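You operate a simulated robot arm through the tools that you are given. There is no shell and no other tool. Be economical: measure what you need, move in short steps, check, and stop when the job is done.

Carry out the task below with a simulated robot arm. There is one attempt and no reset: what you move stays moved.

Task
Put things in order on the top of the long table. At the end: the yellow note block stands where the orange socks stood; the silver steel bottle stands where the yellow note block stood; the teal metal pot stands where the silver steel bottle stood; the orange socks is on the brown wooden coaster; whatever was shut is shut again. Leave all else as you found it, and nothing knocked over.

The check looks at the end state, three seconds after you hand in, the way a careful person would. Anything else that was tipped, shoved, dropped, spilled or broken makes it a failure.

Robot
A 5-joint arm with a two-finger parallel gripper, fixed in place. Base frame: the origin is at the foot of the arm, x ahead of it, y to its left, z up; the work surface is at about z = 0. Readings come in mm, rad, newtons and seconds.
With the tool pointing down near the work surface it reaches from about 260 to 600 mm from the base axis. Its first joint turns from -1.152 to 1.152 rad. The tool tilts only in the upright plane through the base axis and itself; it spins freely about its own axis. Payload 1.57 kg.
Tool frame: the origin (TCP) lies between the finger pads and is the grasp point; the fingertips stand 30 mm ahead of it; z points along the fingers, y is the line along which they close. Largest opening 80 mm; finger width 17, thickness 12; the body of the gripper, 40 by 82 mm, starts 80 mm behind the TCP.
Orientation is that of the tool frame in the base frame, as a unit quaternion [x, y, z, w]. With the fingers straight down and closing along the base's y, the tool's x points along the base's -x, its y along +y and its z along -z.

Tools
- The arm moves only by the tool nudge_tool. Its argument "plan" is a list of rows, each a list of 3 entries, a list of its own where there are three numbers: the turn, a rotation vector about the tool's x, y, z in rad, then the shift along the tool's x, y, z in cm, then the gripper command, from -1 (fully open) to 1 (shut), values between in proportion. In form: [[[wx, wy, wz], [dx, dy, dz], grip], ...]. A call has 1 to 10 rows; each row is the pose to reach, as a shift and turn from the pose commanded when the call began, along the tool's axes at that moment. Rows are played at 5 a second. More than 50 mm and 0.15 rad between two rows, or a gripper value outside its range, and nothing of the call is played. A pose out of reach is approached as far as the arm can. The call stops where the force on the tool passes 40 N (or 10 N more than at its start, if that is more) or the arm is blocked; 0.2 s more then pass. The fingers move at their own pace (about 153 mm/s each) and stop on an object; they squeeze with about 40 N. The grip force told is the motor's: it shows also when the fingers shut on nothing. Time passes only in rows, and 0.2 s behind the last, so rows that repeat a pose let the fingers close. It gives the time, the measured TCP pose, the force on the tool (base axes), the opening and the grip force at its end, in the units of the frame above (readings bear some noise).
- Cameras (640 x 400 px; columns grow to the right, rows downward): "scene" is fixed at [37.4, 394.7, 517.3]; the picture's right is [-0.75, -0.67, 0.00], its down [-0.42, 0.46, -0.78] and it looks along [0.52, -0.58, -0.62] (base axes); focal length 351 px, centre (320, 200). "wrist" rides on the gripper at [72, -7, -122] in the tool frame; the picture's right is [0.09, 1.00, 0.00], its down [-0.84, 0.08, -0.54] and it looks along [-0.54, 0.05, 0.84] (tool axes); focal length 238 px, centre (320, 200). There is no depth. A picture from a camera that has moved, and an enlarged one, comes with that camera's place and axes in the base frame and with its lens.
- get_image(camera): a new picture of that camera. The clock stands still meanwhile.
- inspect(camera, box): a new picture of the part [left, top, right, bottom] of that camera's present view, enlarged. The clock stands still meanwhile.
- job_done(): hands the job in; it is judged then, once.

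Work in short steps. Places have to be worked out from the pictures, the camera data and where the tool is seen: move nearer, look again, correct. Check each grasp and each placing, and mend what went wrong. You have 120 turns and 68 pictures in all, those below and enlarged ones among them. Open the gripper and draw the arm clear of the work before you hand the job in, unless the task says otherwise; then end with one line.

The tools are called after "Emit:" by a JSON object that holds its "op" and its "data". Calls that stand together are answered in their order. nudge_tool: Moves the arm, as the interface text tells. Its arguments: {"type":"object","properties":{"plan":{"type":"array"}},"required":["plan"]} The other tools are called the same way: get_image (camera) takes a picture; inspect (camera, box) takes an enlarged picture of a part of a camera's view; job_done () hands the job in.

At the start:

```text
t: 0.0
eef_pos: [314.0, -53.4, 267.9]
tcp_rot: [0.0, 1.0, 0.0, 0.0]
force: [0.1, 0.0, -0.1]
gripper_width: 79.9
finger_force: 0.1
```

scene: 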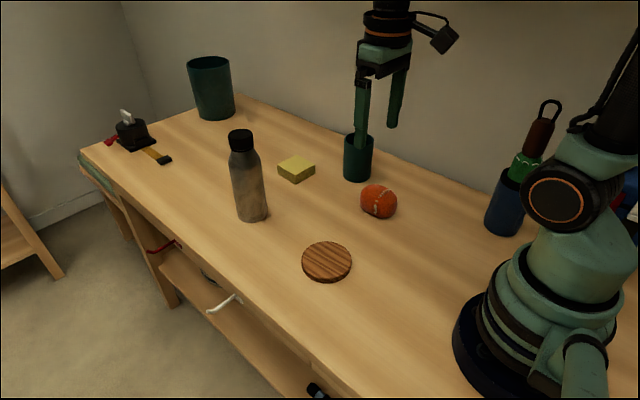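
wrist: 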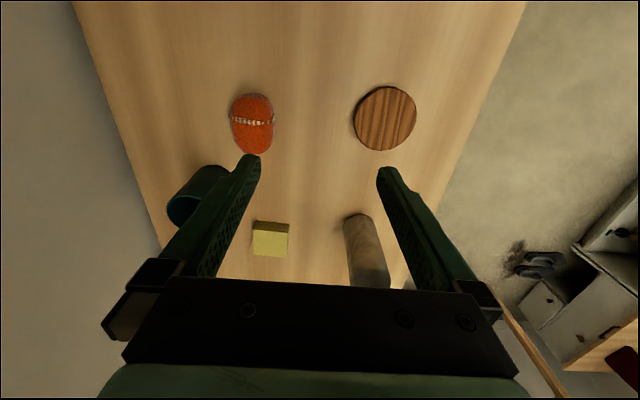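

I'll take enlarged views of the working objects to refine their places and sizes.

Emit:
{"op": "inspect", "data": {"camera": "scene", "box": [220, 110, 420, 235]}}

Emit:
{"op": "inspect", "data": {"camera": "scene", "box": [290, 170, 450, 290]}}

Emit:
{"op": "inspect", "data": {"camera": "wrist", "box": [150, 60, 450, 290]}}

```text
3.20 times, centred on (320, 172) of scene
camera zoom: at [37.4, 394.7, 517.3], right [-0.75, -0.67, 0.0], down [-0.42, 0.46, -0.78], along [0.52, -0.58, -0.62], focal length 1124 px, centre (320, 288)
```

zoom: 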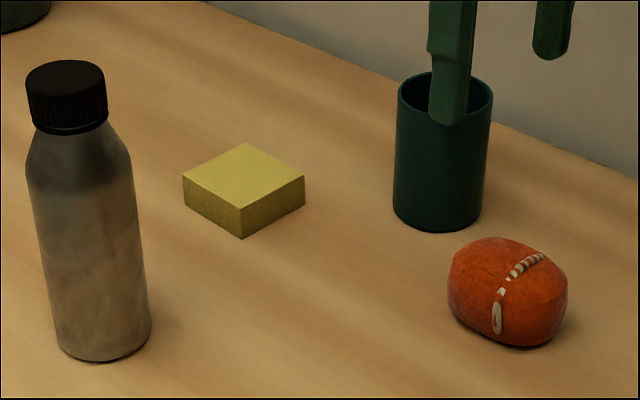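

```text
3.33 times, centred on (370, 230) of scene
camera zoom: at [37.4, 394.7, 517.3], right [-0.75, -0.67, 0.0], down [-0.42, 0.46, -0.78], along [0.52, -0.58, -0.62], focal length 1171 px, centre (153, 100)
```

zoom: 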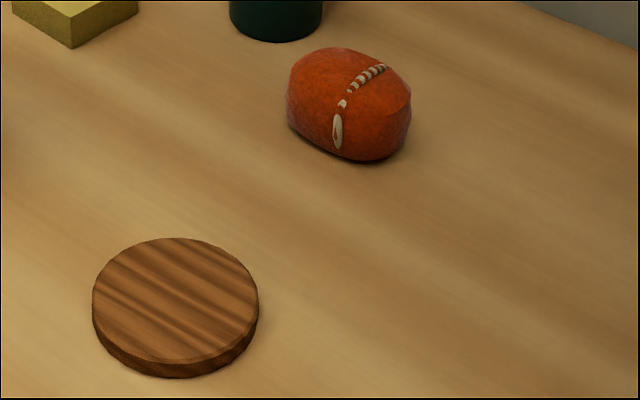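

```text
1.74 times, centred on (300, 175) of wrist
camera zoom: at [242.0, -59.2, 390.0], right [-0.09, 1.0, 0.0], down [0.84, 0.08, 0.54], along [0.54, 0.05, -0.84], focal length 414 px, centre (355, 244)
```

zoom: 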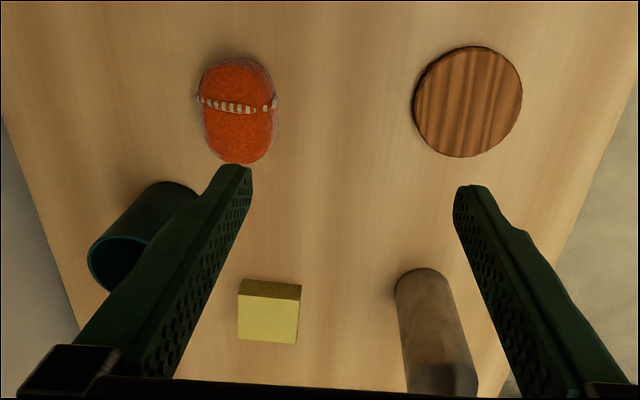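

Socks are at about (348,-152), about 67 mm wide along y. I move above them at z≈150 and look again.

Emit:
{"op": "nudge_tool", "data": {"plan": [[[0, 0, 0], [-0.9, -2.5, 3], -1], [[0, 0, 0], [-1.8, -5, 6], -1], [[0, 0, 0], [-2.7, -7.5, 9], -1], [[0, 0, 0], [-3.4, -9.86, 11.8], -1], [[0, 0, 0], [-3.4, -9.86, 11.8], -1]]}}

Emit:
{"op": "get_image", "data": {"camera": "wrist"}}

Emit:
{"op": "get_image", "data": {"camera": "scene"}}

```text
t: 1.2
eef_pos: [350.3, -151.4, 151.7]
tcp_rot: [0.0, 1.0, 0.0, 0.001]
force: [0.2, -0.8, 0.3]
gripper_width: 79.9
finger_force: 0.1
```

```text
62 pictures are left
camera wrist: at [277.8, -157.6, 273.7], right [-0.09, 1.0, 0.0], down [0.84, 0.08, 0.54], along [0.54, 0.05, -0.84], focal length 238 px, centre (320, 200)
```

wrist: 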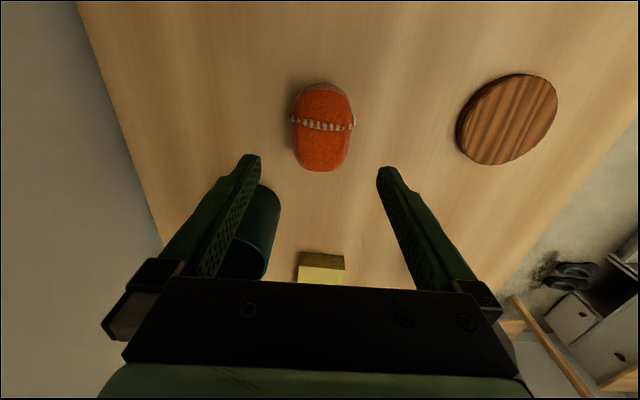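

```text
61 pictures are left
```

scene: 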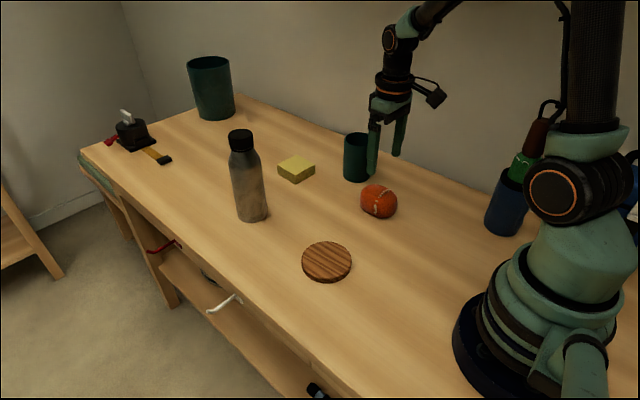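

Socks centre reads (347,-150). I descend around them with the fingers open along y.

Emit:
{"op": "nudge_tool", "data": {"plan": [[[0, 0, 0], [0.3, 0.1, 4], -1], [[0, 0, 0], [0.3, 0.1, 7], -1], [[0, 0, 0], [0.3, 0.1, 9.5], -1], [[0, 0, 0], [0.3, 0.1, 11.4], -1], [[0, 0, 0], [0.3, 0.1, 11.4], -1]]}}

Emit:
{"op": "get_image", "data": {"camera": "wrist"}}

Emit:
{"op": "inspect", "data": {"camera": "scene", "box": [310, 130, 450, 230]}}

```text
t: 2.4
eef_pos: [344.3, -148.4, 35.7]
tcp_rot: [0.0, 1.0, 0.0, 0.0]
force: [0.0, 0.7, 0.3]
gripper_width: 80.0
finger_force: 0.1
```

```text
60 pictures are left
camera wrist: at [272.7, -155.8, 157.9], right [-0.09, 1.0, 0.0], down [0.84, 0.08, 0.54], along [0.54, 0.05, -0.84], focal length 238 px, centre (320, 200)
```

wrist: 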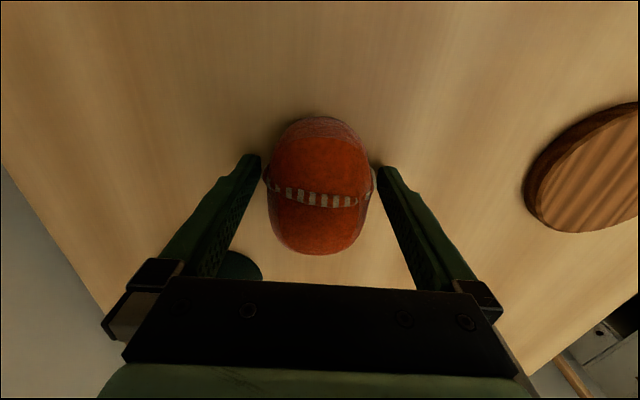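

```text
4.00 times, centred on (380, 180) of scene
camera zoom: at [37.4, 394.7, 517.3], right [-0.75, -0.67, 0.0], down [-0.42, 0.46, -0.78], along [0.52, -0.58, -0.62], focal length 1405 px, centre (80, 280)
```

zoom: 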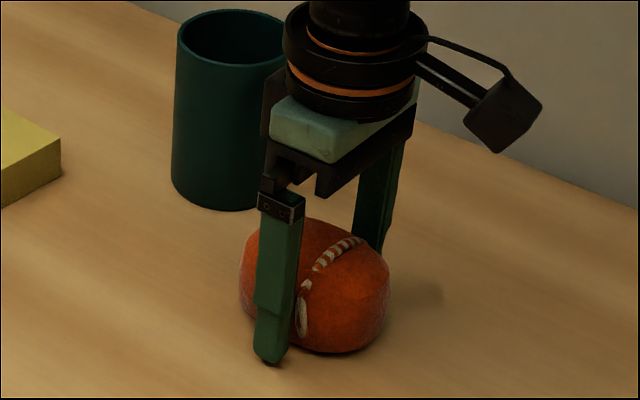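

The socks lie centred between the fingers at (347,-149). Now I close and lift.

Emit:
{"op": "nudge_tool", "data": {"plan": [[[0, 0, 0], [0, 0, 0], 1], [[0, 0, 0], [0, 0, 0], 1], [[0, 0, 0], [0, 0, 0], 1], [[0, 0, 0], [0, 0, -3], 1], [[0, 0, 0], [0, 0, -6], 1]]}}

Emit:
{"op": "inspect", "data": {"camera": "scene", "box": [310, 110, 450, 210]}}

```text
t: 3.6
eef_pos: [346.4, -151.1, 96.9]
tcp_rot: [0.0, 1.0, 0.0, 0.0]
force: [-0.7, -0.8, -1.5]
gripper_width: 62.0
finger_force: 39.8
```

```text
4.00 times, centred on (380, 160) of scene
camera zoom: at [37.4, 394.7, 517.3], right [-0.75, -0.67, 0.0], down [-0.42, 0.46, -0.78], along [0.52, -0.58, -0.62], focal length 1405 px, centre (80, 360)
```

zoom: 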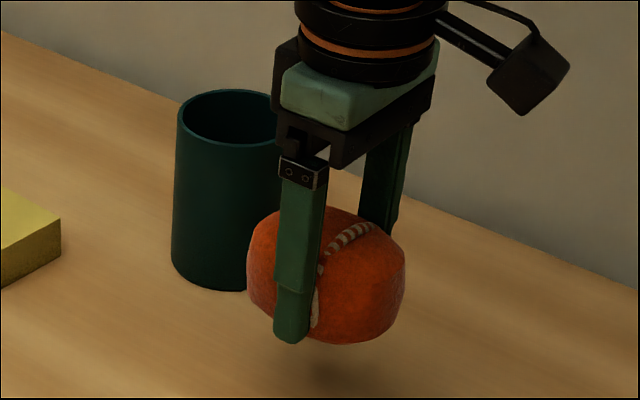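

Socks held (62 mm opening). I carry them to above the coaster, centred at about (325,50).

Emit:
{"op": "nudge_tool", "data": {"plan": [[[0, 0, 0], [0.4, 4.0, 0], 1], [[0, 0, 0], [0.8, 8.0, 0], 1], [[0, 0, 0], [1.3, 12.0, 0], 1], [[0, 0, 0], [1.8, 16.2, 0], 1], [[0, 0, 0], [2.2, 20.15, 0], 1], [[0, 0, 0], [2.2, 20.15, 0], 1]]}}

Emit:
{"op": "get_image", "data": {"camera": "wrist"}}

Emit:
{"op": "get_image", "data": {"camera": "scene"}}

```text
t: 5.0
eef_pos: [324.3, 49.4, 96.0]
tcp_rot: [0.0, 1.0, 0.0, 0.001]
force: [-0.5, -0.4, 0.2]
gripper_width: 61.8
finger_force: 40.1
```

```text
57 pictures are left
camera wrist: at [252.4, 42.5, 218.7], right [-0.09, 1.0, 0.0], down [0.84, 0.08, 0.54], along [0.54, 0.05, -0.84], focal length 238 px, centre (320, 200)
```

wrist: 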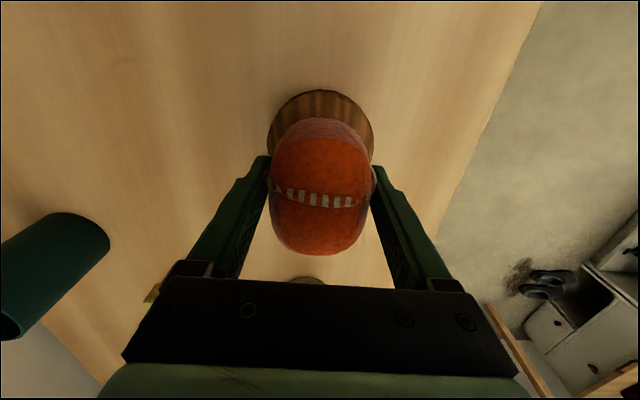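

```text
56 pictures are left
```

scene: 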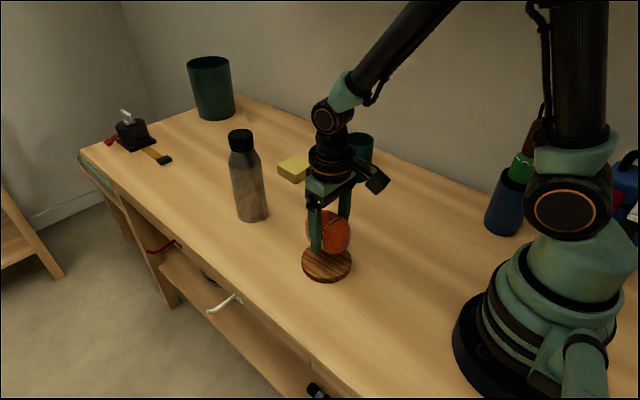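

Coaster centre reads (327,49), so alignment is good. I lower to just above contact (TCP z≈50).

Emit:
{"op": "nudge_tool", "data": {"plan": [[[0, 0, 0], [-0.2, -0.1, 2], 1], [[0, 0, 0], [-0.2, -0.1, 3.8], 1], [[0, 0, 0], [-0.2, -0.1, 4.6], 1], [[0, 0, 0], [-0.2, -0.1, 4.6], 1]]}}

Emit:
{"op": "inspect", "data": {"camera": "scene", "box": [270, 190, 390, 290]}}

```text
t: 6.0
eef_pos: [327.6, 50.3, 51.2]
tcp_rot: [0.0, 1.0, 0.0, 0.001]
force: [-8.2, -3.3, 37.0]
gripper_width: 61.9
finger_force: 40.1
```

```text
4.00 times, centred on (330, 240) of scene
camera zoom: at [37.3, 394.7, 517.3], right [-0.75, -0.67, 0.0], down [-0.41, 0.46, -0.78], along [0.52, -0.58, -0.62], focal length 1405 px, centre (280, 40)
```

zoom: 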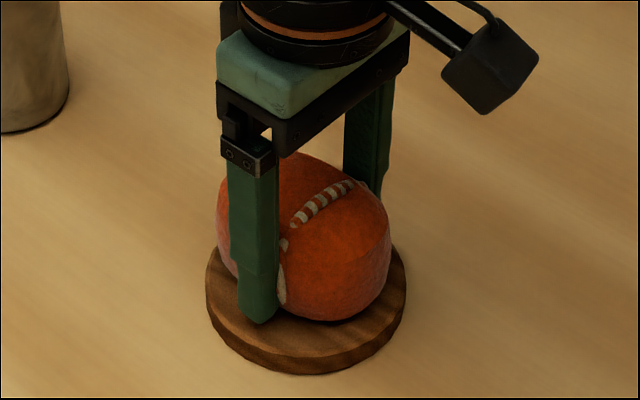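

Contact is felt at 37 N. I ease back 2 mm, open, and lift away.

Emit:
{"op": "nudge_tool", "data": {"plan": [[[0, 0, 0], [0, 0, -0.25], 1], [[0, 0, 0], [0, 0, -0.25], -1], [[0, 0, 0], [0, 0, -0.25], -1], [[0, 0, 0], [0, 0, -0.25], -1], [[0, 0, 0], [0, 0, -3], -1], [[0, 0, 0], [0, 0, -7], -1], [[0, 0, 0], [0, 0, -11], -1], [[0, 0, 0], [0, 0, -15], -1]]}}

Emit:
{"op": "get_image", "data": {"camera": "wrist"}}

Emit:
{"op": "inspect", "data": {"camera": "scene", "box": [270, 190, 390, 290]}}

```text
t: 7.8
eef_pos: [325.9, 47.2, 198.7]
tcp_rot: [0.0, 1.0, -0.001, 0.0]
force: [0.6, -0.9, 0.3]
gripper_width: 79.9
finger_force: 0.1
```

```text
54 pictures are left
camera wrist: at [252.7, 41.7, 322.3], right [-0.09, 1.0, 0.0], down [0.84, 0.08, 0.54], along [0.54, 0.05, -0.84], focal length 238 px, centre (320, 200)
```

wrist: 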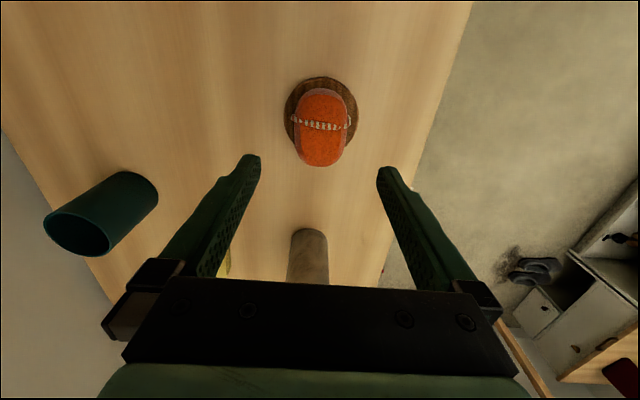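

```text
4.00 times, centred on (330, 240) of scene
camera zoom: at [37.4, 394.7, 517.3], right [-0.75, -0.67, 0.0], down [-0.42, 0.46, -0.78], along [0.52, -0.58, -0.62], focal length 1405 px, centre (280, 40)
```

zoom: 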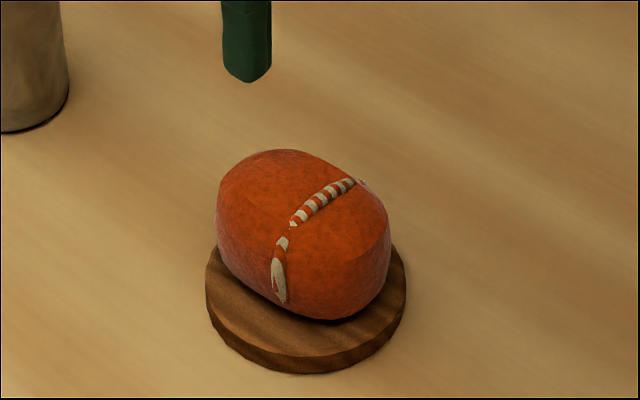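

Socks rest on the coaster. The note block computes to about (592,-129), 70×70×28 mm, aligned with the axes; I move to in front of it for a closer look.

Emit:
{"op": "nudge_tool", "data": {"plan": [[[0, 0, 0], [0, -4.5, 0], -1], [[0, 0, 0], [0, -9, 0], -1], [[0, 0, 0], [0, -13.5, 0], -1], [[0, 0, 0], [0, -17.95, 0], -1], [[0, 0, 0], [-4.5, -17.95, 0], -1], [[0, 0, 0], [-9, -17.95, 0], -1], [[0, 0, 0], [-13.5, -17.95, 1], -1], [[0, 0, 0], [-18, -17.95, 2.5], -1], [[0, 0, 0], [-21, -17.95, 4], -1], [[0, 0, 0], [-21, -17.95, 4], -1]]}}

Emit:
{"op": "get_image", "data": {"camera": "wrist"}}

Emit:
{"op": "get_image", "data": {"camera": "scene"}}

```text
t: 10.0
eef_pos: [534.9, -128.3, 160.1]
tcp_rot: [0.0, 1.0, 0.0, 0.0]
force: [-0.4, 0.5, 0.1]
gripper_width: 79.8
finger_force: 0.0
```

```text
52 pictures are left
camera wrist: at [463.9, -134.7, 281.2], right [-0.09, 1.0, 0.0], down [0.84, 0.08, 0.54], along [0.54, 0.05, -0.84], focal length 238 px, centre (320, 200)
```

wrist: 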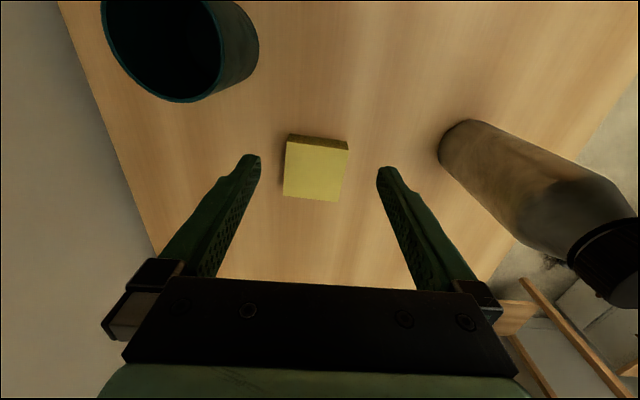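

```text
51 pictures are left
```

scene: 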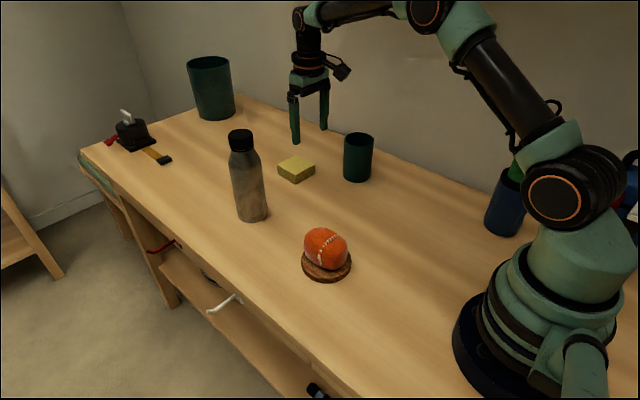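

Block top corners give a centre of (590.5,-130), width 71 mm. I move to x≈582 and descend with tips just above the table.

Emit:
{"op": "nudge_tool", "data": {"plan": [[[0, 0, 0], [-2.5, 0, 2], -1], [[0, 0, 0], [-4.7, 0, 4], -1], [[0, 0, 0], [-4.7, 0, 7.5], -1], [[0, 0, 0], [-4.7, 0, 9], -1], [[0, 0, 0], [-4.7, 0, 9], -1]]}}

Emit:
{"op": "get_image", "data": {"camera": "wrist"}}

Emit:
{"op": "inspect", "data": {"camera": "scene", "box": [240, 100, 380, 200]}}

```text
t: 11.2
eef_pos: [581.9, -129.7, 72.4]
tcp_rot: [0.0, 1.0, 0.0, 0.0]
force: [0.4, 0.0, 0.2]
gripper_width: 80.0
finger_force: 0.1
```

```text
50 pictures are left
camera wrist: at [509.7, -135.0, 193.7], right [-0.09, 1.0, 0.0], down [0.84, 0.08, 0.54], along [0.54, 0.05, -0.84], focal length 238 px, centre (320, 200)
```

wrist: 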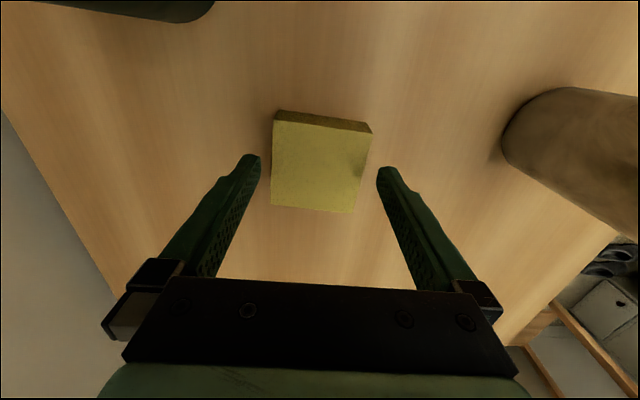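

```text
4.00 times, centred on (310, 150) of scene
camera zoom: at [37.4, 394.7, 517.3], right [-0.75, -0.67, 0.0], down [-0.42, 0.46, -0.78], along [0.52, -0.58, -0.62], focal length 1405 px, centre (360, 400)
```

zoom: 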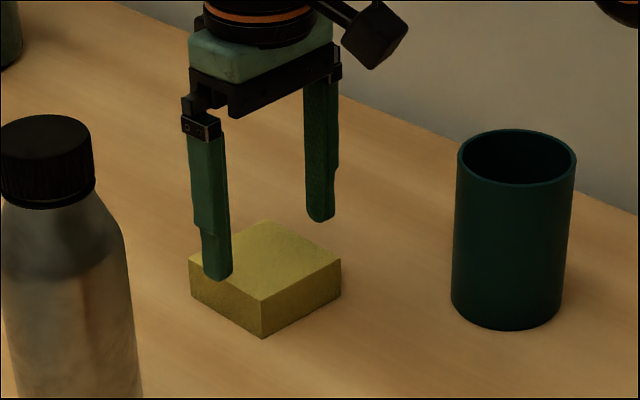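

Block is centred between the fingers (y centre ≈ -129.5). I descend the rest.

Emit:
{"op": "nudge_tool", "data": {"plan": [[[0, 0, 0], [0, 0, 1.5], -1], [[0, 0, 0], [0, 0, 2.8], -1], [[0, 0, 0], [0, 0, 3.7], -1], [[0, 0, 0], [0, 0, 3.7], -1]]}}

Emit:
{"op": "inspect", "data": {"camera": "scene", "box": [240, 100, 380, 200]}}

```text
t: 12.2
eef_pos: [581.4, -127.8, 32.6]
tcp_rot: [0.0, 1.0, 0.0, -0.001]
force: [-0.7, 0.8, 0.7]
gripper_width: 80.3
finger_force: 0.3
```

```text
4.00 times, centred on (310, 150) of scene
camera zoom: at [37.4, 394.7, 517.3], right [-0.75, -0.67, 0.0], down [-0.42, 0.46, -0.78], along [0.52, -0.58, -0.62], focal length 1405 px, centre (360, 400)
```

zoom: 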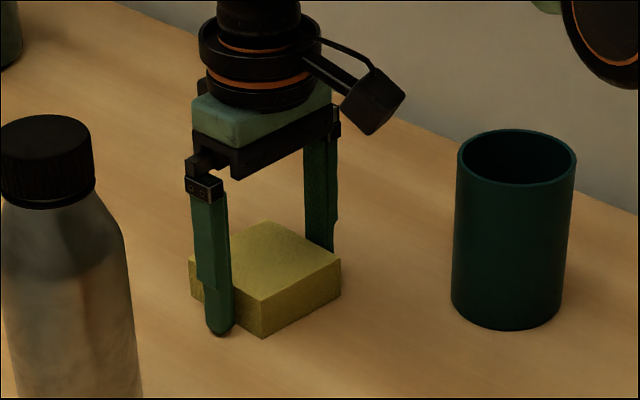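

The fingers straddle the block. I close and lift.

Emit:
{"op": "nudge_tool", "data": {"plan": [[[0, 0, 0], [0, 0, 0], 1], [[0, 0, 0], [0, 0, 0], 1], [[0, 0, 0], [0, 0, 0], 1], [[0, 0, 0], [0, 0, -2], 1], [[0, 0, 0], [0, 0, -5], 1], [[0, 0, 0], [0, 0, -5], 1]]}}

Emit:
{"op": "get_image", "data": {"camera": "wrist"}}

Emit:
{"op": "inspect", "data": {"camera": "scene", "box": [240, 100, 380, 200]}}

```text
t: 13.6
eef_pos: [582.8, -130.9, 84.8]
tcp_rot: [-0.001, 1.0, -0.001, 0.0]
force: [-0.1, -0.5, -1.2]
gripper_width: 69.5
finger_force: 40.6
```

```text
47 pictures are left
camera wrist: at [510.5, -136.5, 206.1], right [-0.09, 1.0, 0.0], down [0.84, 0.08, 0.54], along [0.54, 0.05, -0.84], focal length 238 px, centre (320, 200)
```

wrist: 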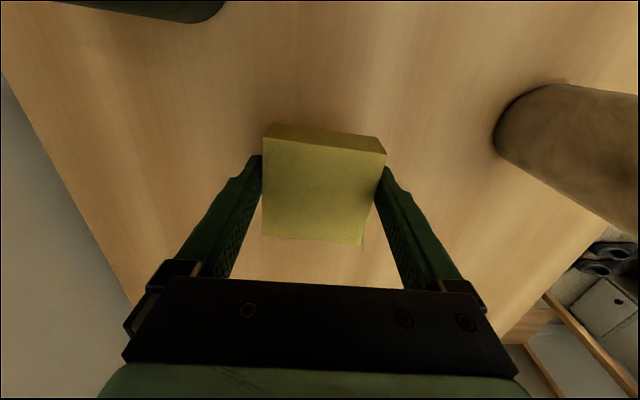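

```text
4.00 times, centred on (310, 150) of scene
camera zoom: at [37.4, 394.7, 517.3], right [-0.75, -0.67, 0.0], down [-0.42, 0.46, -0.78], along [0.52, -0.58, -0.62], focal length 1405 px, centre (360, 400)
```

zoom: 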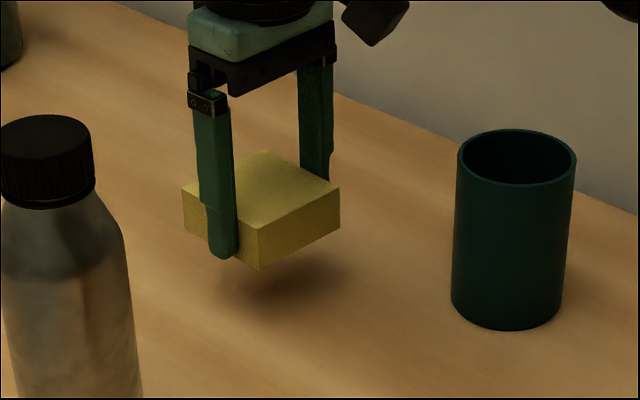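

Block held (69.5 mm). I carry it toward the socks' former place (347,-150), passing clear of the pot.

Emit:
{"op": "nudge_tool", "data": {"plan": [[[0, 0, 0], [4.2, 1.3, 0], 1], [[0, 0, 0], [8.4, 1.5, 0], 1], [[0, 0, 0], [12.6, 1.5, 0], 1], [[0, 0, 0], [16.8, 1.0, 0], 1], [[0, 0, 0], [20.8, -0.7, 0], 1], [[0, 0, 0], [24.35, -2.0, 0], 1], [[0, 0, 0], [24.35, -2.0, 3], 1], [[0, 0, 0], [24.35, -2.0, 4.6], 1], [[0, 0, 0], [24.35, -2.0, 4.6], 1]]}}

Emit:
{"op": "get_image", "data": {"camera": "wrist"}}

Emit:
{"op": "inspect", "data": {"camera": "scene", "box": [310, 130, 450, 230]}}

```text
t: 15.6
eef_pos: [338.3, -149.9, 39.7]
tcp_rot: [0.0, 1.0, 0.0, 0.0]
force: [-0.6, 0.0, -1.0]
gripper_width: 69.2
finger_force: 40.3
```

```text
45 pictures are left
camera wrist: at [266.9, -155.3, 161.4], right [-0.09, 1.0, 0.0], down [0.84, 0.08, 0.54], along [0.54, 0.05, -0.84], focal length 238 px, centre (320, 200)
```

wrist: 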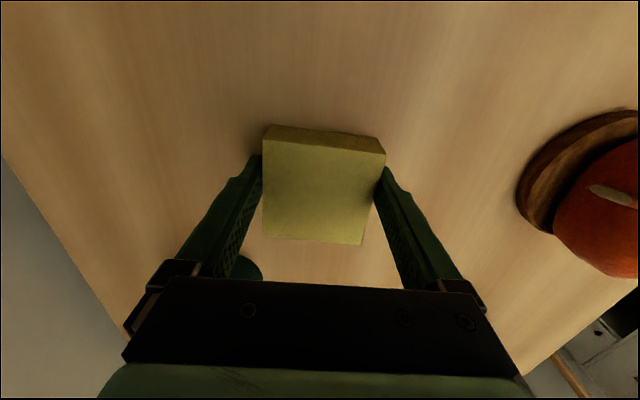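

```text
4.00 times, centred on (380, 180) of scene
camera zoom: at [37.4, 394.7, 517.3], right [-0.75, -0.67, 0.0], down [-0.42, 0.46, -0.78], along [0.52, -0.58, -0.62], focal length 1405 px, centre (80, 280)
```

zoom: 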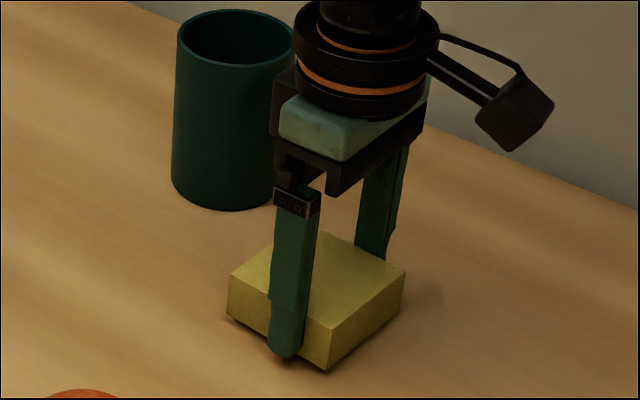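

Block centre is over (347.5,-149). I lower the last few mm, release and rise.

Emit:
{"op": "nudge_tool", "data": {"plan": [[[0, 0, 0], [0, 0, 0.3], 1], [[0, 0, 0], [0, 0, 0.4], 1], [[0, 0, 0], [0, 0, 0.4], 1]]}}

```text
t: 16.4
eef_pos: [338.4, -148.9, 35.1]
tcp_rot: [0.0, 1.0, 0.0, 0.0]
force: [-0.4, 0.4, -1.1]
gripper_width: 69.5
finger_force: 40.2
```

Emit:
{"op": "nudge_tool", "data": {"plan": [[[0, 0, 0], [0, 0, 0.2], 1], [[0, 0, 0], [0, 0, 0.2], 1]]}}

```text
t: 17.0
eef_pos: [338.4, -150.7, 32.9]
tcp_rot: [0.0, 1.0, 0.0, 0.0]
force: [-1.5, 0.8, 5.4]
gripper_width: 69.1
finger_force: 40.1
stopped in row 2: the force on the tool passed its limit (the readings are from after the stop); the commanded pose is now the measured one
```

Contact with the table. I open and rise straight up.

Emit:
{"op": "nudge_tool", "data": {"plan": [[[0, 0, 0], [0, 0, -0.05], -1], [[0, 0, 0], [0, 0, -0.05], -1], [[0, 0, 0], [0, 0, -0.05], -1], [[0, 0, 0], [0, 0, -3], -1], [[0, 0, 0], [0, 0, -7], -1], [[0, 0, 0], [0, 0, -11], -1], [[0, 0, 0], [0, 0, -15.5], -1], [[0, 0, 0], [0, 0, -20], -1]]}}

Emit:
{"op": "get_image", "data": {"camera": "scene"}}

Emit:
{"op": "get_image", "data": {"camera": "wrist"}}

```text
t: 18.8
eef_pos: [338.0, -147.5, 235.7]
tcp_rot: [0.001, 1.0, 0.0, -0.001]
force: [0.0, -0.2, -0.1]
gripper_width: 79.8
finger_force: 0.0
```

```text
43 pictures are left
```

scene: 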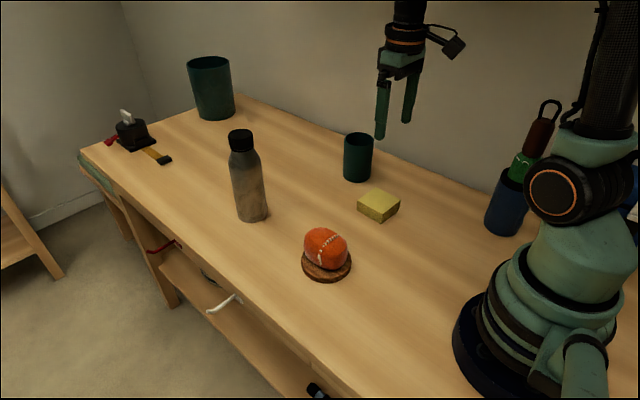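

```text
42 pictures are left
camera wrist: at [266.3, -154.4, 357.0], right [-0.09, 1.0, 0.0], down [0.84, 0.08, 0.54], along [0.54, 0.05, -0.84], focal length 238 px, centre (320, 200)
```

wrist: 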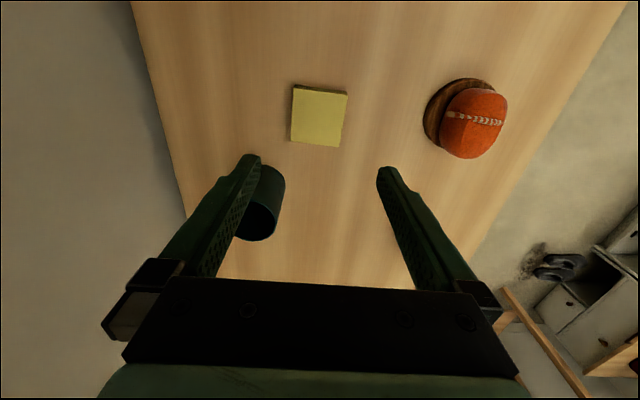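

Block is in place at the socks' spot. Before taking the bottle (~(549,52), 202 tall), I test whether its target pose (590,-130) at z≈137 is reachable.

Emit:
{"op": "nudge_tool", "data": {"plan": [[[0, 0, 0], [-4.3, 0.5, 0], -1], [[0, 0, 0], [-8.6, 1.5, 0], -1], [[0, 0, 0], [-12.9, 2.07, 0], -1], [[0, 0, 0], [-17.2, 2.07, 1], -1], [[0, 0, 0], [-21.5, 2.07, 2.5], -1], [[0, 0, 0], [-25.2, 2.07, 4.5], -1], [[0, 0, 0], [-25.2, 2.07, 7.5], -1], [[0, 0, 0], [-25.2, 2.07, 9.5], -1], [[0, 0, 0], [-25.2, 2.07, 9.5], -1]]}}

Emit:
{"op": "get_image", "data": {"camera": "wrist"}}

```text
t: 20.8
eef_pos: [584.8, -126.6, 133.0]
tcp_rot: [-0.001, 1.0, 0.0, -0.001]
force: [0.1, 0.3, 0.1]
gripper_width: 79.9
finger_force: 0.1
out of reach, approached as far as the arm can: row 6, 7, 8, 9
```

```text
41 pictures are left
camera wrist: at [513.4, -132.9, 256.0], right [-0.09, 1.0, 0.0], down [0.84, 0.08, 0.54], along [0.54, 0.05, -0.84], focal length 238 px, centre (320, 200)
```

wrist: 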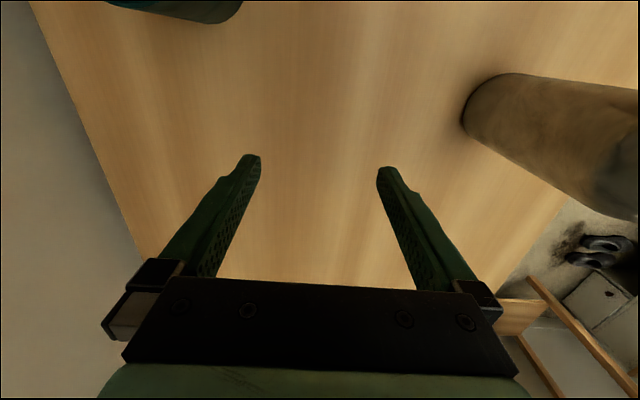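

Tool-down reach ends at ~598 mm radius, so I'll grasp the bottle with the TCP about 6.5 mm short of its axis. Now rise and go to look at the bottle from above.

Emit:
{"op": "nudge_tool", "data": {"plan": [[[0, 0, 0], [1.5, 0, -4.5], -1], [[0, 0, 0], [3, 0, -9], -1], [[0, 0, 0], [5, 2, -12.5], -1], [[0, 0, 0], [7, 6, -14], -1], [[0, 0, 0], [8, 10, -14], -1], [[0, 0, 0], [8.5, 14, -14], -1], [[0, 0, 0], [8.5, 17.8, -14], -1], [[0, 0, 0], [8.5, 17.8, -14], -1]]}}

Emit:
{"op": "get_image", "data": {"camera": "wrist"}}

Emit:
{"op": "get_image", "data": {"camera": "scene"}}

```text
t: 22.6
eef_pos: [501.0, 54.1, 275.3]
tcp_rot: [0.0, 1.0, 0.0, -0.001]
force: [0.6, -0.3, -0.6]
gripper_width: 80.1
finger_force: 0.0
```

```text
40 pictures are left
camera wrist: at [428.2, 47.5, 397.2], right [-0.09, 1.0, 0.0], down [0.84, 0.08, 0.54], along [0.54, 0.05, -0.84], focal length 238 px, centre (320, 200)
```

wrist: 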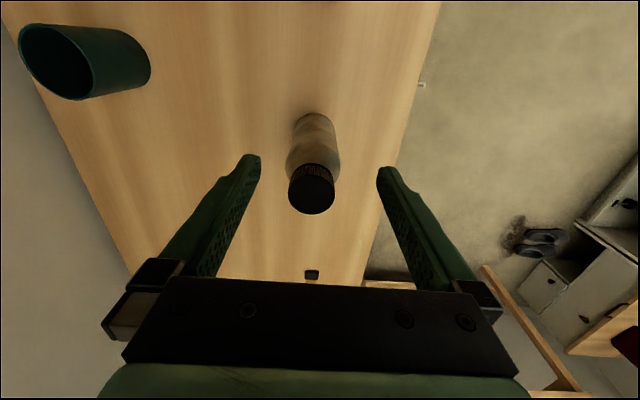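

```text
39 pictures are left
```

scene: 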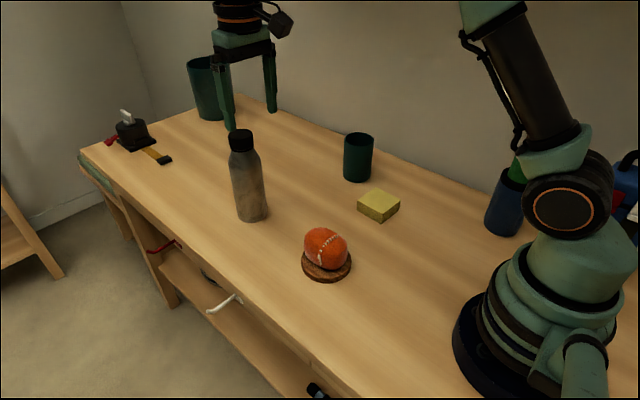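

Cap top computes to (548,51) with TCP at about (500,54.5). I shift over it (TCP x≈541.5, y≈51) and descend partway so the tips surround the cap, then check.

Emit:
{"op": "nudge_tool", "data": {"plan": [[[0, 0, 0], [-2, -0.37, 0], -1], [[0, 0, 0], [-4.13, -0.37, 0], -1], [[0, 0, 0], [-4.13, -0.37, 2.5], -1], [[0, 0, 0], [-4.13, -0.37, 4.5], -1], [[0, 0, 0], [-4.13, -0.37, 6], -1], [[0, 0, 0], [-4.13, -0.37, 6], -1]]}}

Emit:
{"op": "get_image", "data": {"camera": "wrist"}}

Emit:
{"op": "inspect", "data": {"camera": "scene", "box": [180, 70, 320, 230]}}

```text
t: 24.0
eef_pos: [542.8, 48.0, 217.5]
tcp_rot: [-0.001, 1.0, 0.0, -0.001]
force: [0.1, 0.2, -0.3]
gripper_width: 80.1
finger_force: 0.0
```

```text
38 pictures are left
camera wrist: at [470.3, 41.4, 338.4], right [-0.09, 1.0, 0.0], down [0.84, 0.08, 0.54], along [0.54, 0.05, -0.84], focal length 238 px, centre (320, 200)
```

wrist: 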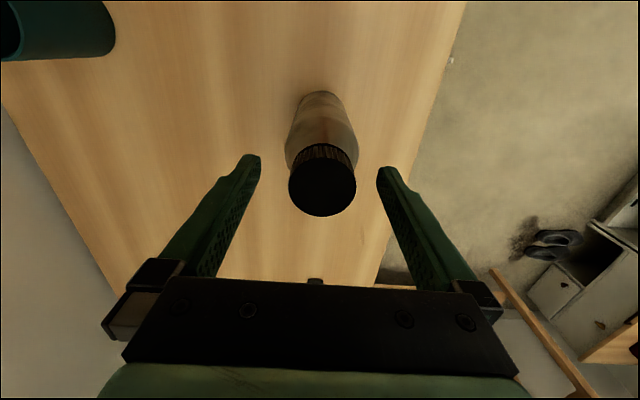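

```text
2.50 times, centred on (250, 150) of scene
camera zoom: at [37.4, 394.7, 517.3], right [-0.75, -0.67, 0.0], down [-0.42, 0.46, -0.78], along [0.52, -0.58, -0.62], focal length 878 px, centre (495, 325)
```

zoom: 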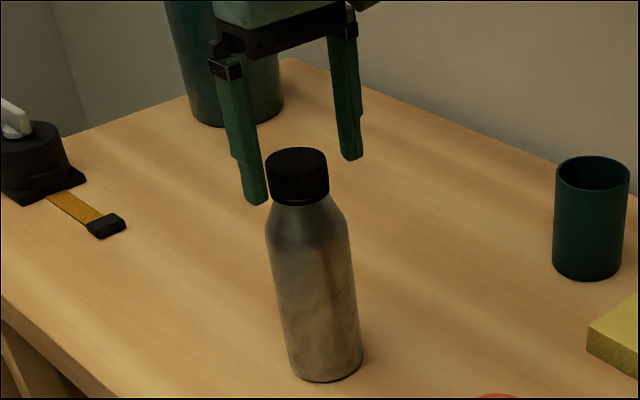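

Bottle axis reads y≈50.3 versus TCP 48.4; I correct by 1.8 mm and descend with tips to shoulder level.

Emit:
{"op": "nudge_tool", "data": {"plan": [[[0, 0, 0], [0.15, 0.18, 0], -1], [[0, 0, 0], [0.15, 0.18, 1.5], -1], [[0, 0, 0], [0.15, 0.18, 3], -1], [[0, 0, 0], [0.15, 0.18, 4], -1], [[0, 0, 0], [0.15, 0.18, 4], -1]]}}

Emit:
{"op": "get_image", "data": {"camera": "wrist"}}

Emit:
{"op": "inspect", "data": {"camera": "scene", "box": [180, 70, 320, 230]}}

```text
t: 25.2
eef_pos: [540.5, 48.6, 175.7]
tcp_rot: [0.0, 1.0, 0.0, -0.001]
force: [-0.1, 0.4, 0.0]
gripper_width: 80.2
finger_force: 0.0
```

```text
36 pictures are left
camera wrist: at [468.3, 43.3, 297.8], right [-0.09, 1.0, 0.0], down [0.84, 0.08, 0.54], along [0.54, 0.05, -0.84], focal length 238 px, centre (320, 200)
```

wrist: 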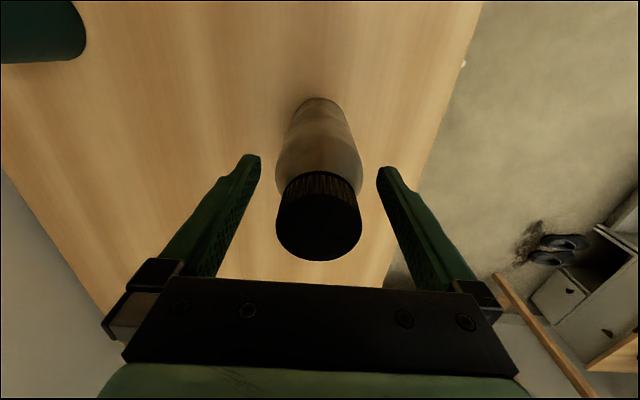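

```text
2.50 times, centred on (250, 150) of scene
camera zoom: at [37.4, 394.7, 517.3], right [-0.75, -0.67, 0.0], down [-0.42, 0.46, -0.78], along [0.52, -0.58, -0.62], focal length 878 px, centre (495, 325)
```

zoom: 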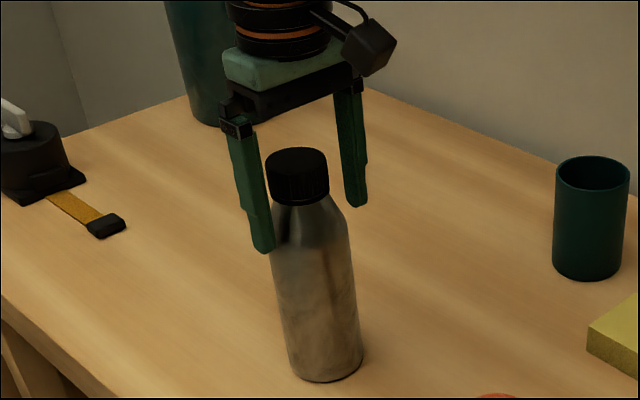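

Bottle is now centred between the tips. I descend to TCP z≈138 and check the force.

Emit:
{"op": "nudge_tool", "data": {"plan": [[[0, 0, 0], [0, 0, 1.2], -1], [[0, 0, 0], [0, 0, 2.4], -1], [[0, 0, 0], [0, 0, 3.7], -1], [[0, 0, 0], [0, 0, 3.7], -1]]}}

Emit:
{"op": "inspect", "data": {"camera": "scene", "box": [180, 70, 320, 230]}}

Emit:
{"op": "get_image", "data": {"camera": "wrist"}}

```text
t: 26.2
eef_pos: [541.0, 49.6, 137.2]
tcp_rot: [0.0, 1.0, -0.001, 0.0]
force: [-0.2, 1.0, 0.2]
gripper_width: 80.0
finger_force: 0.0
```

```text
2.50 times, centred on (250, 150) of scene
camera zoom: at [37.4, 394.7, 517.3], right [-0.75, -0.67, 0.0], down [-0.42, 0.46, -0.78], along [0.52, -0.58, -0.62], focal length 878 px, centre (495, 325)
```

zoom: 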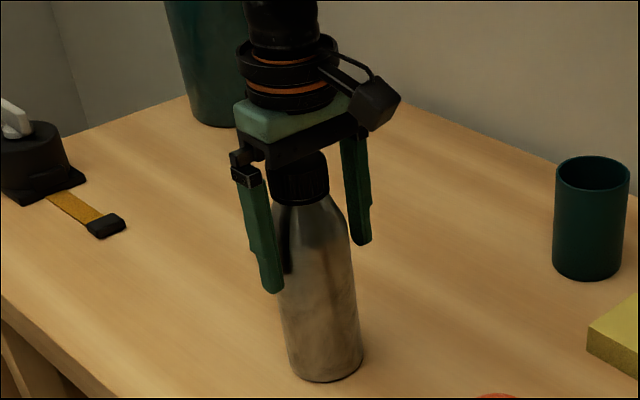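

```text
33 pictures are left
camera wrist: at [468.8, 42.6, 259.7], right [-0.09, 1.0, 0.0], down [0.84, 0.08, 0.54], along [0.54, 0.05, -0.84], focal length 238 px, centre (320, 200)
```

wrist: 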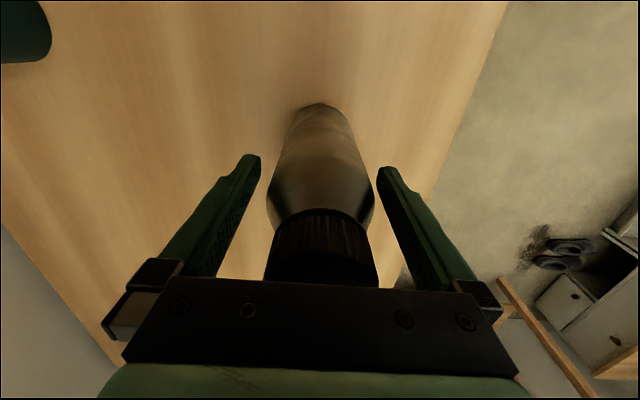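

Clear on both sides. I close gently, let it settle, then lift 15 mm.

Emit:
{"op": "nudge_tool", "data": {"plan": [[[0, 0, 0], [0, 0, 0], 0], [[0, 0, 0], [0, 0, 0], 1], [[0, 0, 0], [0, 0, 0], 1], [[0, 0, 0], [0, 0, 0], 1], [[0, 0, 0], [0, 0, -0.7], 1], [[0, 0, 0], [0, 0, -1.5], 1], [[0, 0, 0], [0, 0, -1.5], 1]]}}

Emit:
{"op": "inspect", "data": {"camera": "scene", "box": [180, 70, 320, 230]}}

```text
t: 27.8
eef_pos: [539.6, 50.6, 154.5]
tcp_rot: [-0.001, 1.0, 0.0, -0.001]
force: [0.3, -0.6, -2.4]
gripper_width: 64.1
finger_force: 40.0
```

```text
2.50 times, centred on (250, 150) of scene
camera zoom: at [37.4, 394.7, 517.3], right [-0.75, -0.67, 0.0], down [-0.42, 0.46, -0.78], along [0.52, -0.58, -0.62], focal length 878 px, centre (495, 325)
```

zoom: 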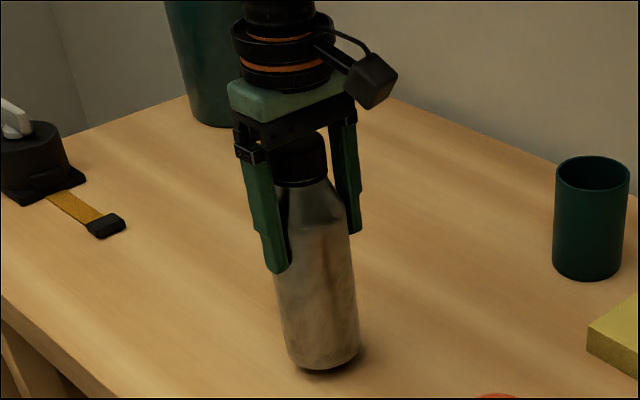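

Bottle is lifted upright. I carry it to the note block's former place, TCP (583.5,-130).

Emit:
{"op": "nudge_tool", "data": {"plan": [[[0, 0, 0], [-0.5, -3, 0], 1], [[0, 0, 0], [-1.2, -6.5, 0], 1], [[0, 0, 0], [-2.2, -10, 0], 1], [[0, 0, 0], [-3.3, -13.5, 0], 1], [[0, 0, 0], [-4.1, -16.5, 0], 1], [[0, 0, 0], [-4.3, -18.05, 0], 1], [[0, 0, 0], [-4.3, -18.05, 0], 1]]}}

Emit:
{"op": "get_image", "data": {"camera": "scene"}}

Emit:
{"op": "get_image", "data": {"camera": "wrist"}}

```text
t: 29.4
eef_pos: [581.8, -130.2, 153.4]
tcp_rot: [-0.001, 1.0, 0.0, -0.001]
force: [0.6, 0.4, -2.4]
gripper_width: 64.3
finger_force: 40.2
```

```text
31 pictures are left
```

scene: 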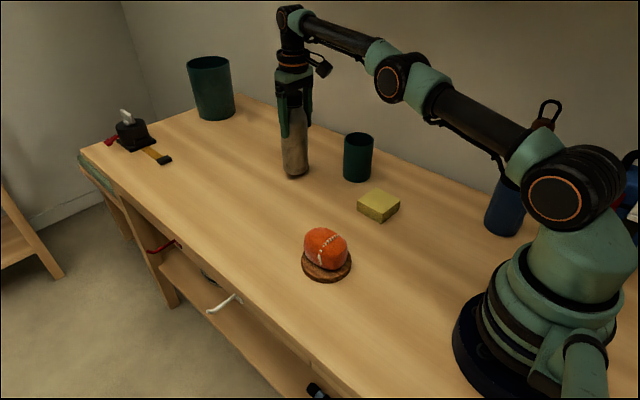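

```text
30 pictures are left
camera wrist: at [510.5, -136.9, 276.0], right [-0.09, 1.0, 0.0], down [0.84, 0.08, 0.54], along [0.54, 0.05, -0.84], focal length 238 px, centre (320, 200)
```

wrist: 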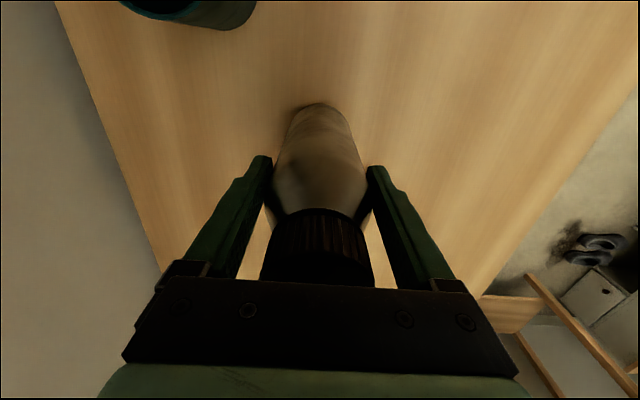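

Position good: bottle axis ≈ (589,-130). I lower slowly to contact.

Emit:
{"op": "nudge_tool", "data": {"plan": [[[0, 0, 0], [-0.1, 0, 0.6], 1], [[0, 0, 0], [-0.1, 0, 1.1], 1], [[0, 0, 0], [-0.1, 0, 1.35], 1], [[0, 0, 0], [-0.1, 0, 1.45], 1], [[0, 0, 0], [-0.1, 0, 1.45], 1]]}}

```text
t: 30.6
eef_pos: [582.2, -130.5, 139.2]
tcp_rot: [0.001, 1.0, 0.0, -0.001]
force: [0.3, 0.1, -2.6]
gripper_width: 64.2
finger_force: 40.3
```

Emit:
{"op": "nudge_tool", "data": {"plan": [[[0, 0, 0], [0, 0, 0.1], 1], [[0, 0, 0], [0, 0, 0.2], 1], [[0, 0, 0], [0, 0, 0.2], 1]]}}

Emit:
{"op": "inspect", "data": {"camera": "scene", "box": [230, 70, 370, 200]}}

```text
t: 31.4
eef_pos: [584.6, -130.2, 137.5]
tcp_rot: [0.001, 1.0, 0.0, 0.0]
force: [-1.3, 1.3, 3.7]
gripper_width: 64.3
finger_force: 40.3
```

```text
3.08 times, centred on (300, 135) of scene
camera zoom: at [37.4, 394.7, 517.3], right [-0.75, -0.67, 0.0], down [-0.42, 0.46, -0.78], along [0.52, -0.58, -0.62], focal length 1081 px, centre (382, 400)
```

zoom: 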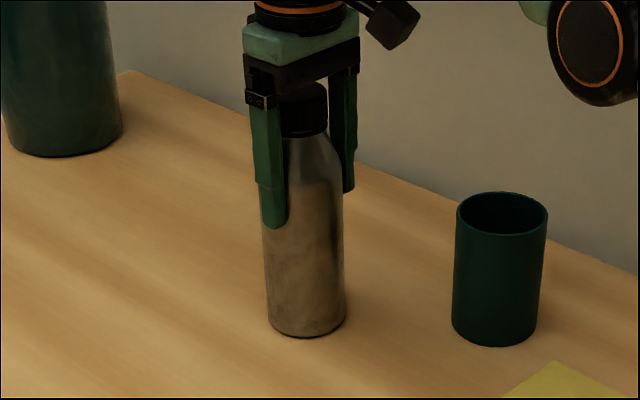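

Contact made. I open and rise, drifting slightly inward (fingers are on ±y sides so that's free).

Emit:
{"op": "nudge_tool", "data": {"plan": [[[0, 0, 0], [0, 0, 0], -0.3], [[0, 0, 0], [0, 0, 0], -1], [[0, 0, 0], [0, 0, 0], -1], [[0, 0, 0], [0.5, 0, -2], -1], [[0, 0, 0], [1.5, 0, -4.5], -1], [[0, 0, 0], [3, 0, -7.5], -1], [[0, 0, 0], [4.5, 0, -10.5], -1], [[0, 0, 0], [6.5, 0, -13.5], -1], [[0, 0, 0], [8.5, 0, -13.5], -1]]}}

Emit:
{"op": "get_image", "data": {"camera": "scene"}}

Emit:
{"op": "get_image", "data": {"camera": "wrist"}}

```text
t: 33.4
eef_pos: [498.6, -129.9, 270.9]
tcp_rot: [0.0, 1.0, 0.0, -0.001]
force: [-0.9, 0.1, 0.2]
gripper_width: 80.2
finger_force: 0.0
```

```text
28 pictures are left
```

scene: 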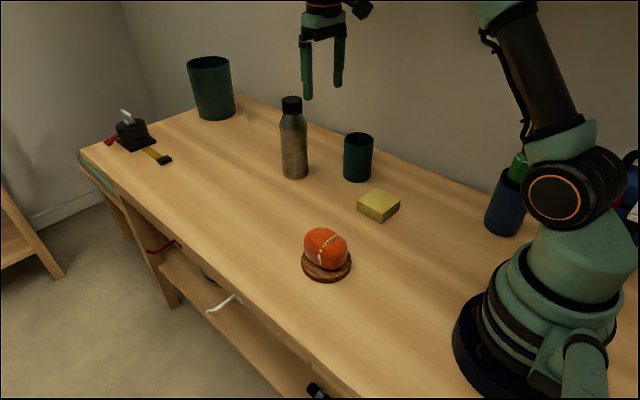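

```text
27 pictures are left
camera wrist: at [426.9, -136.6, 392.9], right [-0.09, 1.0, 0.0], down [0.84, 0.08, 0.54], along [0.54, 0.05, -0.84], focal length 238 px, centre (320, 200)
```

wrist: 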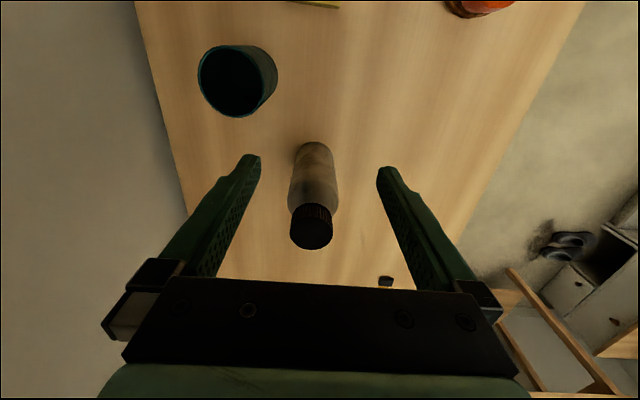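

Bottle stands at the block's old spot. The pot's rim centre is about (468,-230), outer ≈73 mm — tight for an 80 mm opening, so I'll pinch its +y wall with one finger inside. I move nearer to measure.

Emit:
{"op": "nudge_tool", "data": {"plan": [[[0, 0, 0], [2, -2.2, 0], -1], [[0, 0, 0], [4, -4.4, 1], -1], [[0, 0, 0], [6, -6.5, 3], -1], [[0, 0, 0], [6, -6.5, 6.5], -1], [[0, 0, 0], [6, -6.5, 6.5], -1]]}}

Emit:
{"op": "get_image", "data": {"camera": "wrist"}}

Emit:
{"op": "inspect", "data": {"camera": "scene", "box": [320, 110, 400, 190]}}

```text
t: 34.6
eef_pos: [442.6, -193.9, 201.7]
tcp_rot: [0.0, 1.0, 0.0, -0.002]
force: [0.1, 0.6, 0.3]
gripper_width: 79.8
finger_force: 0.1
```

```text
26 pictures are left
camera wrist: at [370.0, -201.4, 324.2], right [-0.09, 1.0, 0.0], down [0.84, 0.08, 0.54], along [0.54, 0.05, -0.84], focal length 238 px, centre (320, 200)
```

wrist: 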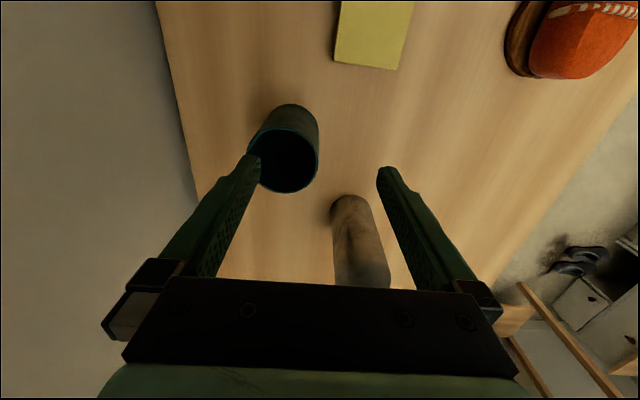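

```text
5.00 times, centred on (360, 150) of scene
camera zoom: at [37.4, 394.7, 517.3], right [-0.75, -0.67, 0.0], down [-0.42, 0.46, -0.78], along [0.52, -0.58, -0.62], focal length 1756 px, centre (120, 450)
```

zoom: 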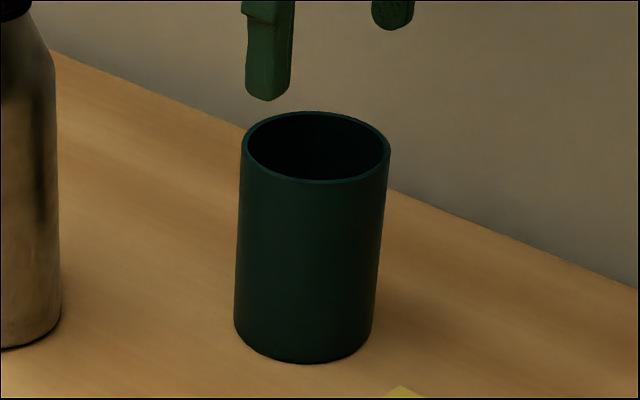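

Pot centre ≈ (468,-228.5), diameter ≈71; its +y wall is at y≈-194.5, matching the TCP. I advance to x≈468 and stop with tips just above the rim.

Emit:
{"op": "nudge_tool", "data": {"plan": [[[0, 0, 0], [-2.6, 0, 0], -1], [[0, 0, 0], [-2.6, 0, 3], -1], [[0, 0, 0], [-2.6, 0, 5.3], -1], [[0, 0, 0], [-2.6, 0, 5.3], -1]]}}

Emit:
{"op": "get_image", "data": {"camera": "wrist"}}

Emit:
{"op": "inspect", "data": {"camera": "scene", "box": [310, 90, 410, 190]}}

```text
t: 35.6
eef_pos: [463.8, -197.3, 152.1]
tcp_rot: [-0.001, 1.0, 0.0, -0.002]
force: [0.1, 0.6, 0.4]
gripper_width: 80.2
finger_force: 0.2
```

```text
24 pictures are left
camera wrist: at [392.2, -202.9, 273.7], right [-0.09, 1.0, 0.0], down [0.84, 0.08, 0.54], along [0.54, 0.05, -0.84], focal length 238 px, centre (320, 200)
```

wrist: 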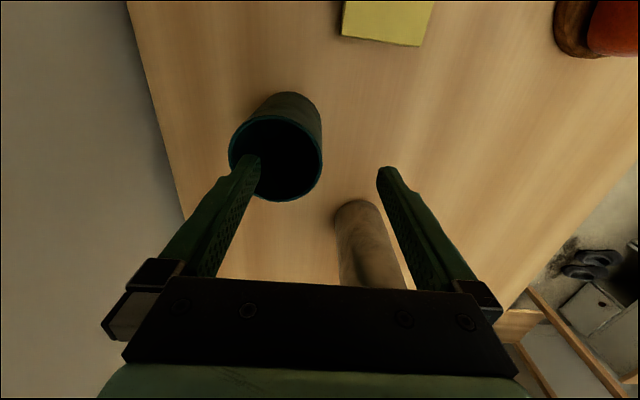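

```text
4.00 times, centred on (360, 140) of scene
camera zoom: at [37.4, 394.7, 517.3], right [-0.75, -0.67, 0.0], down [-0.42, 0.46, -0.78], along [0.52, -0.58, -0.62], focal length 1405 px, centre (160, 440)
```

zoom: 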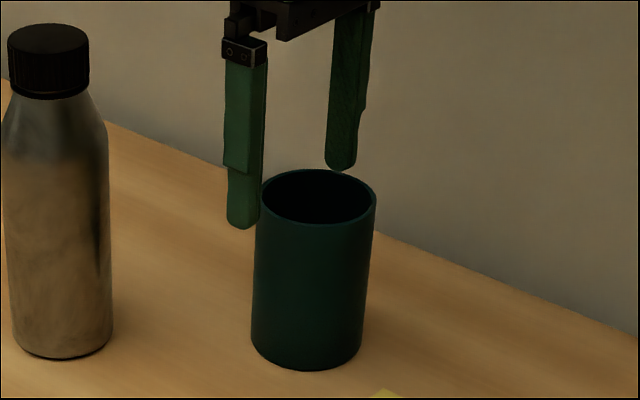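

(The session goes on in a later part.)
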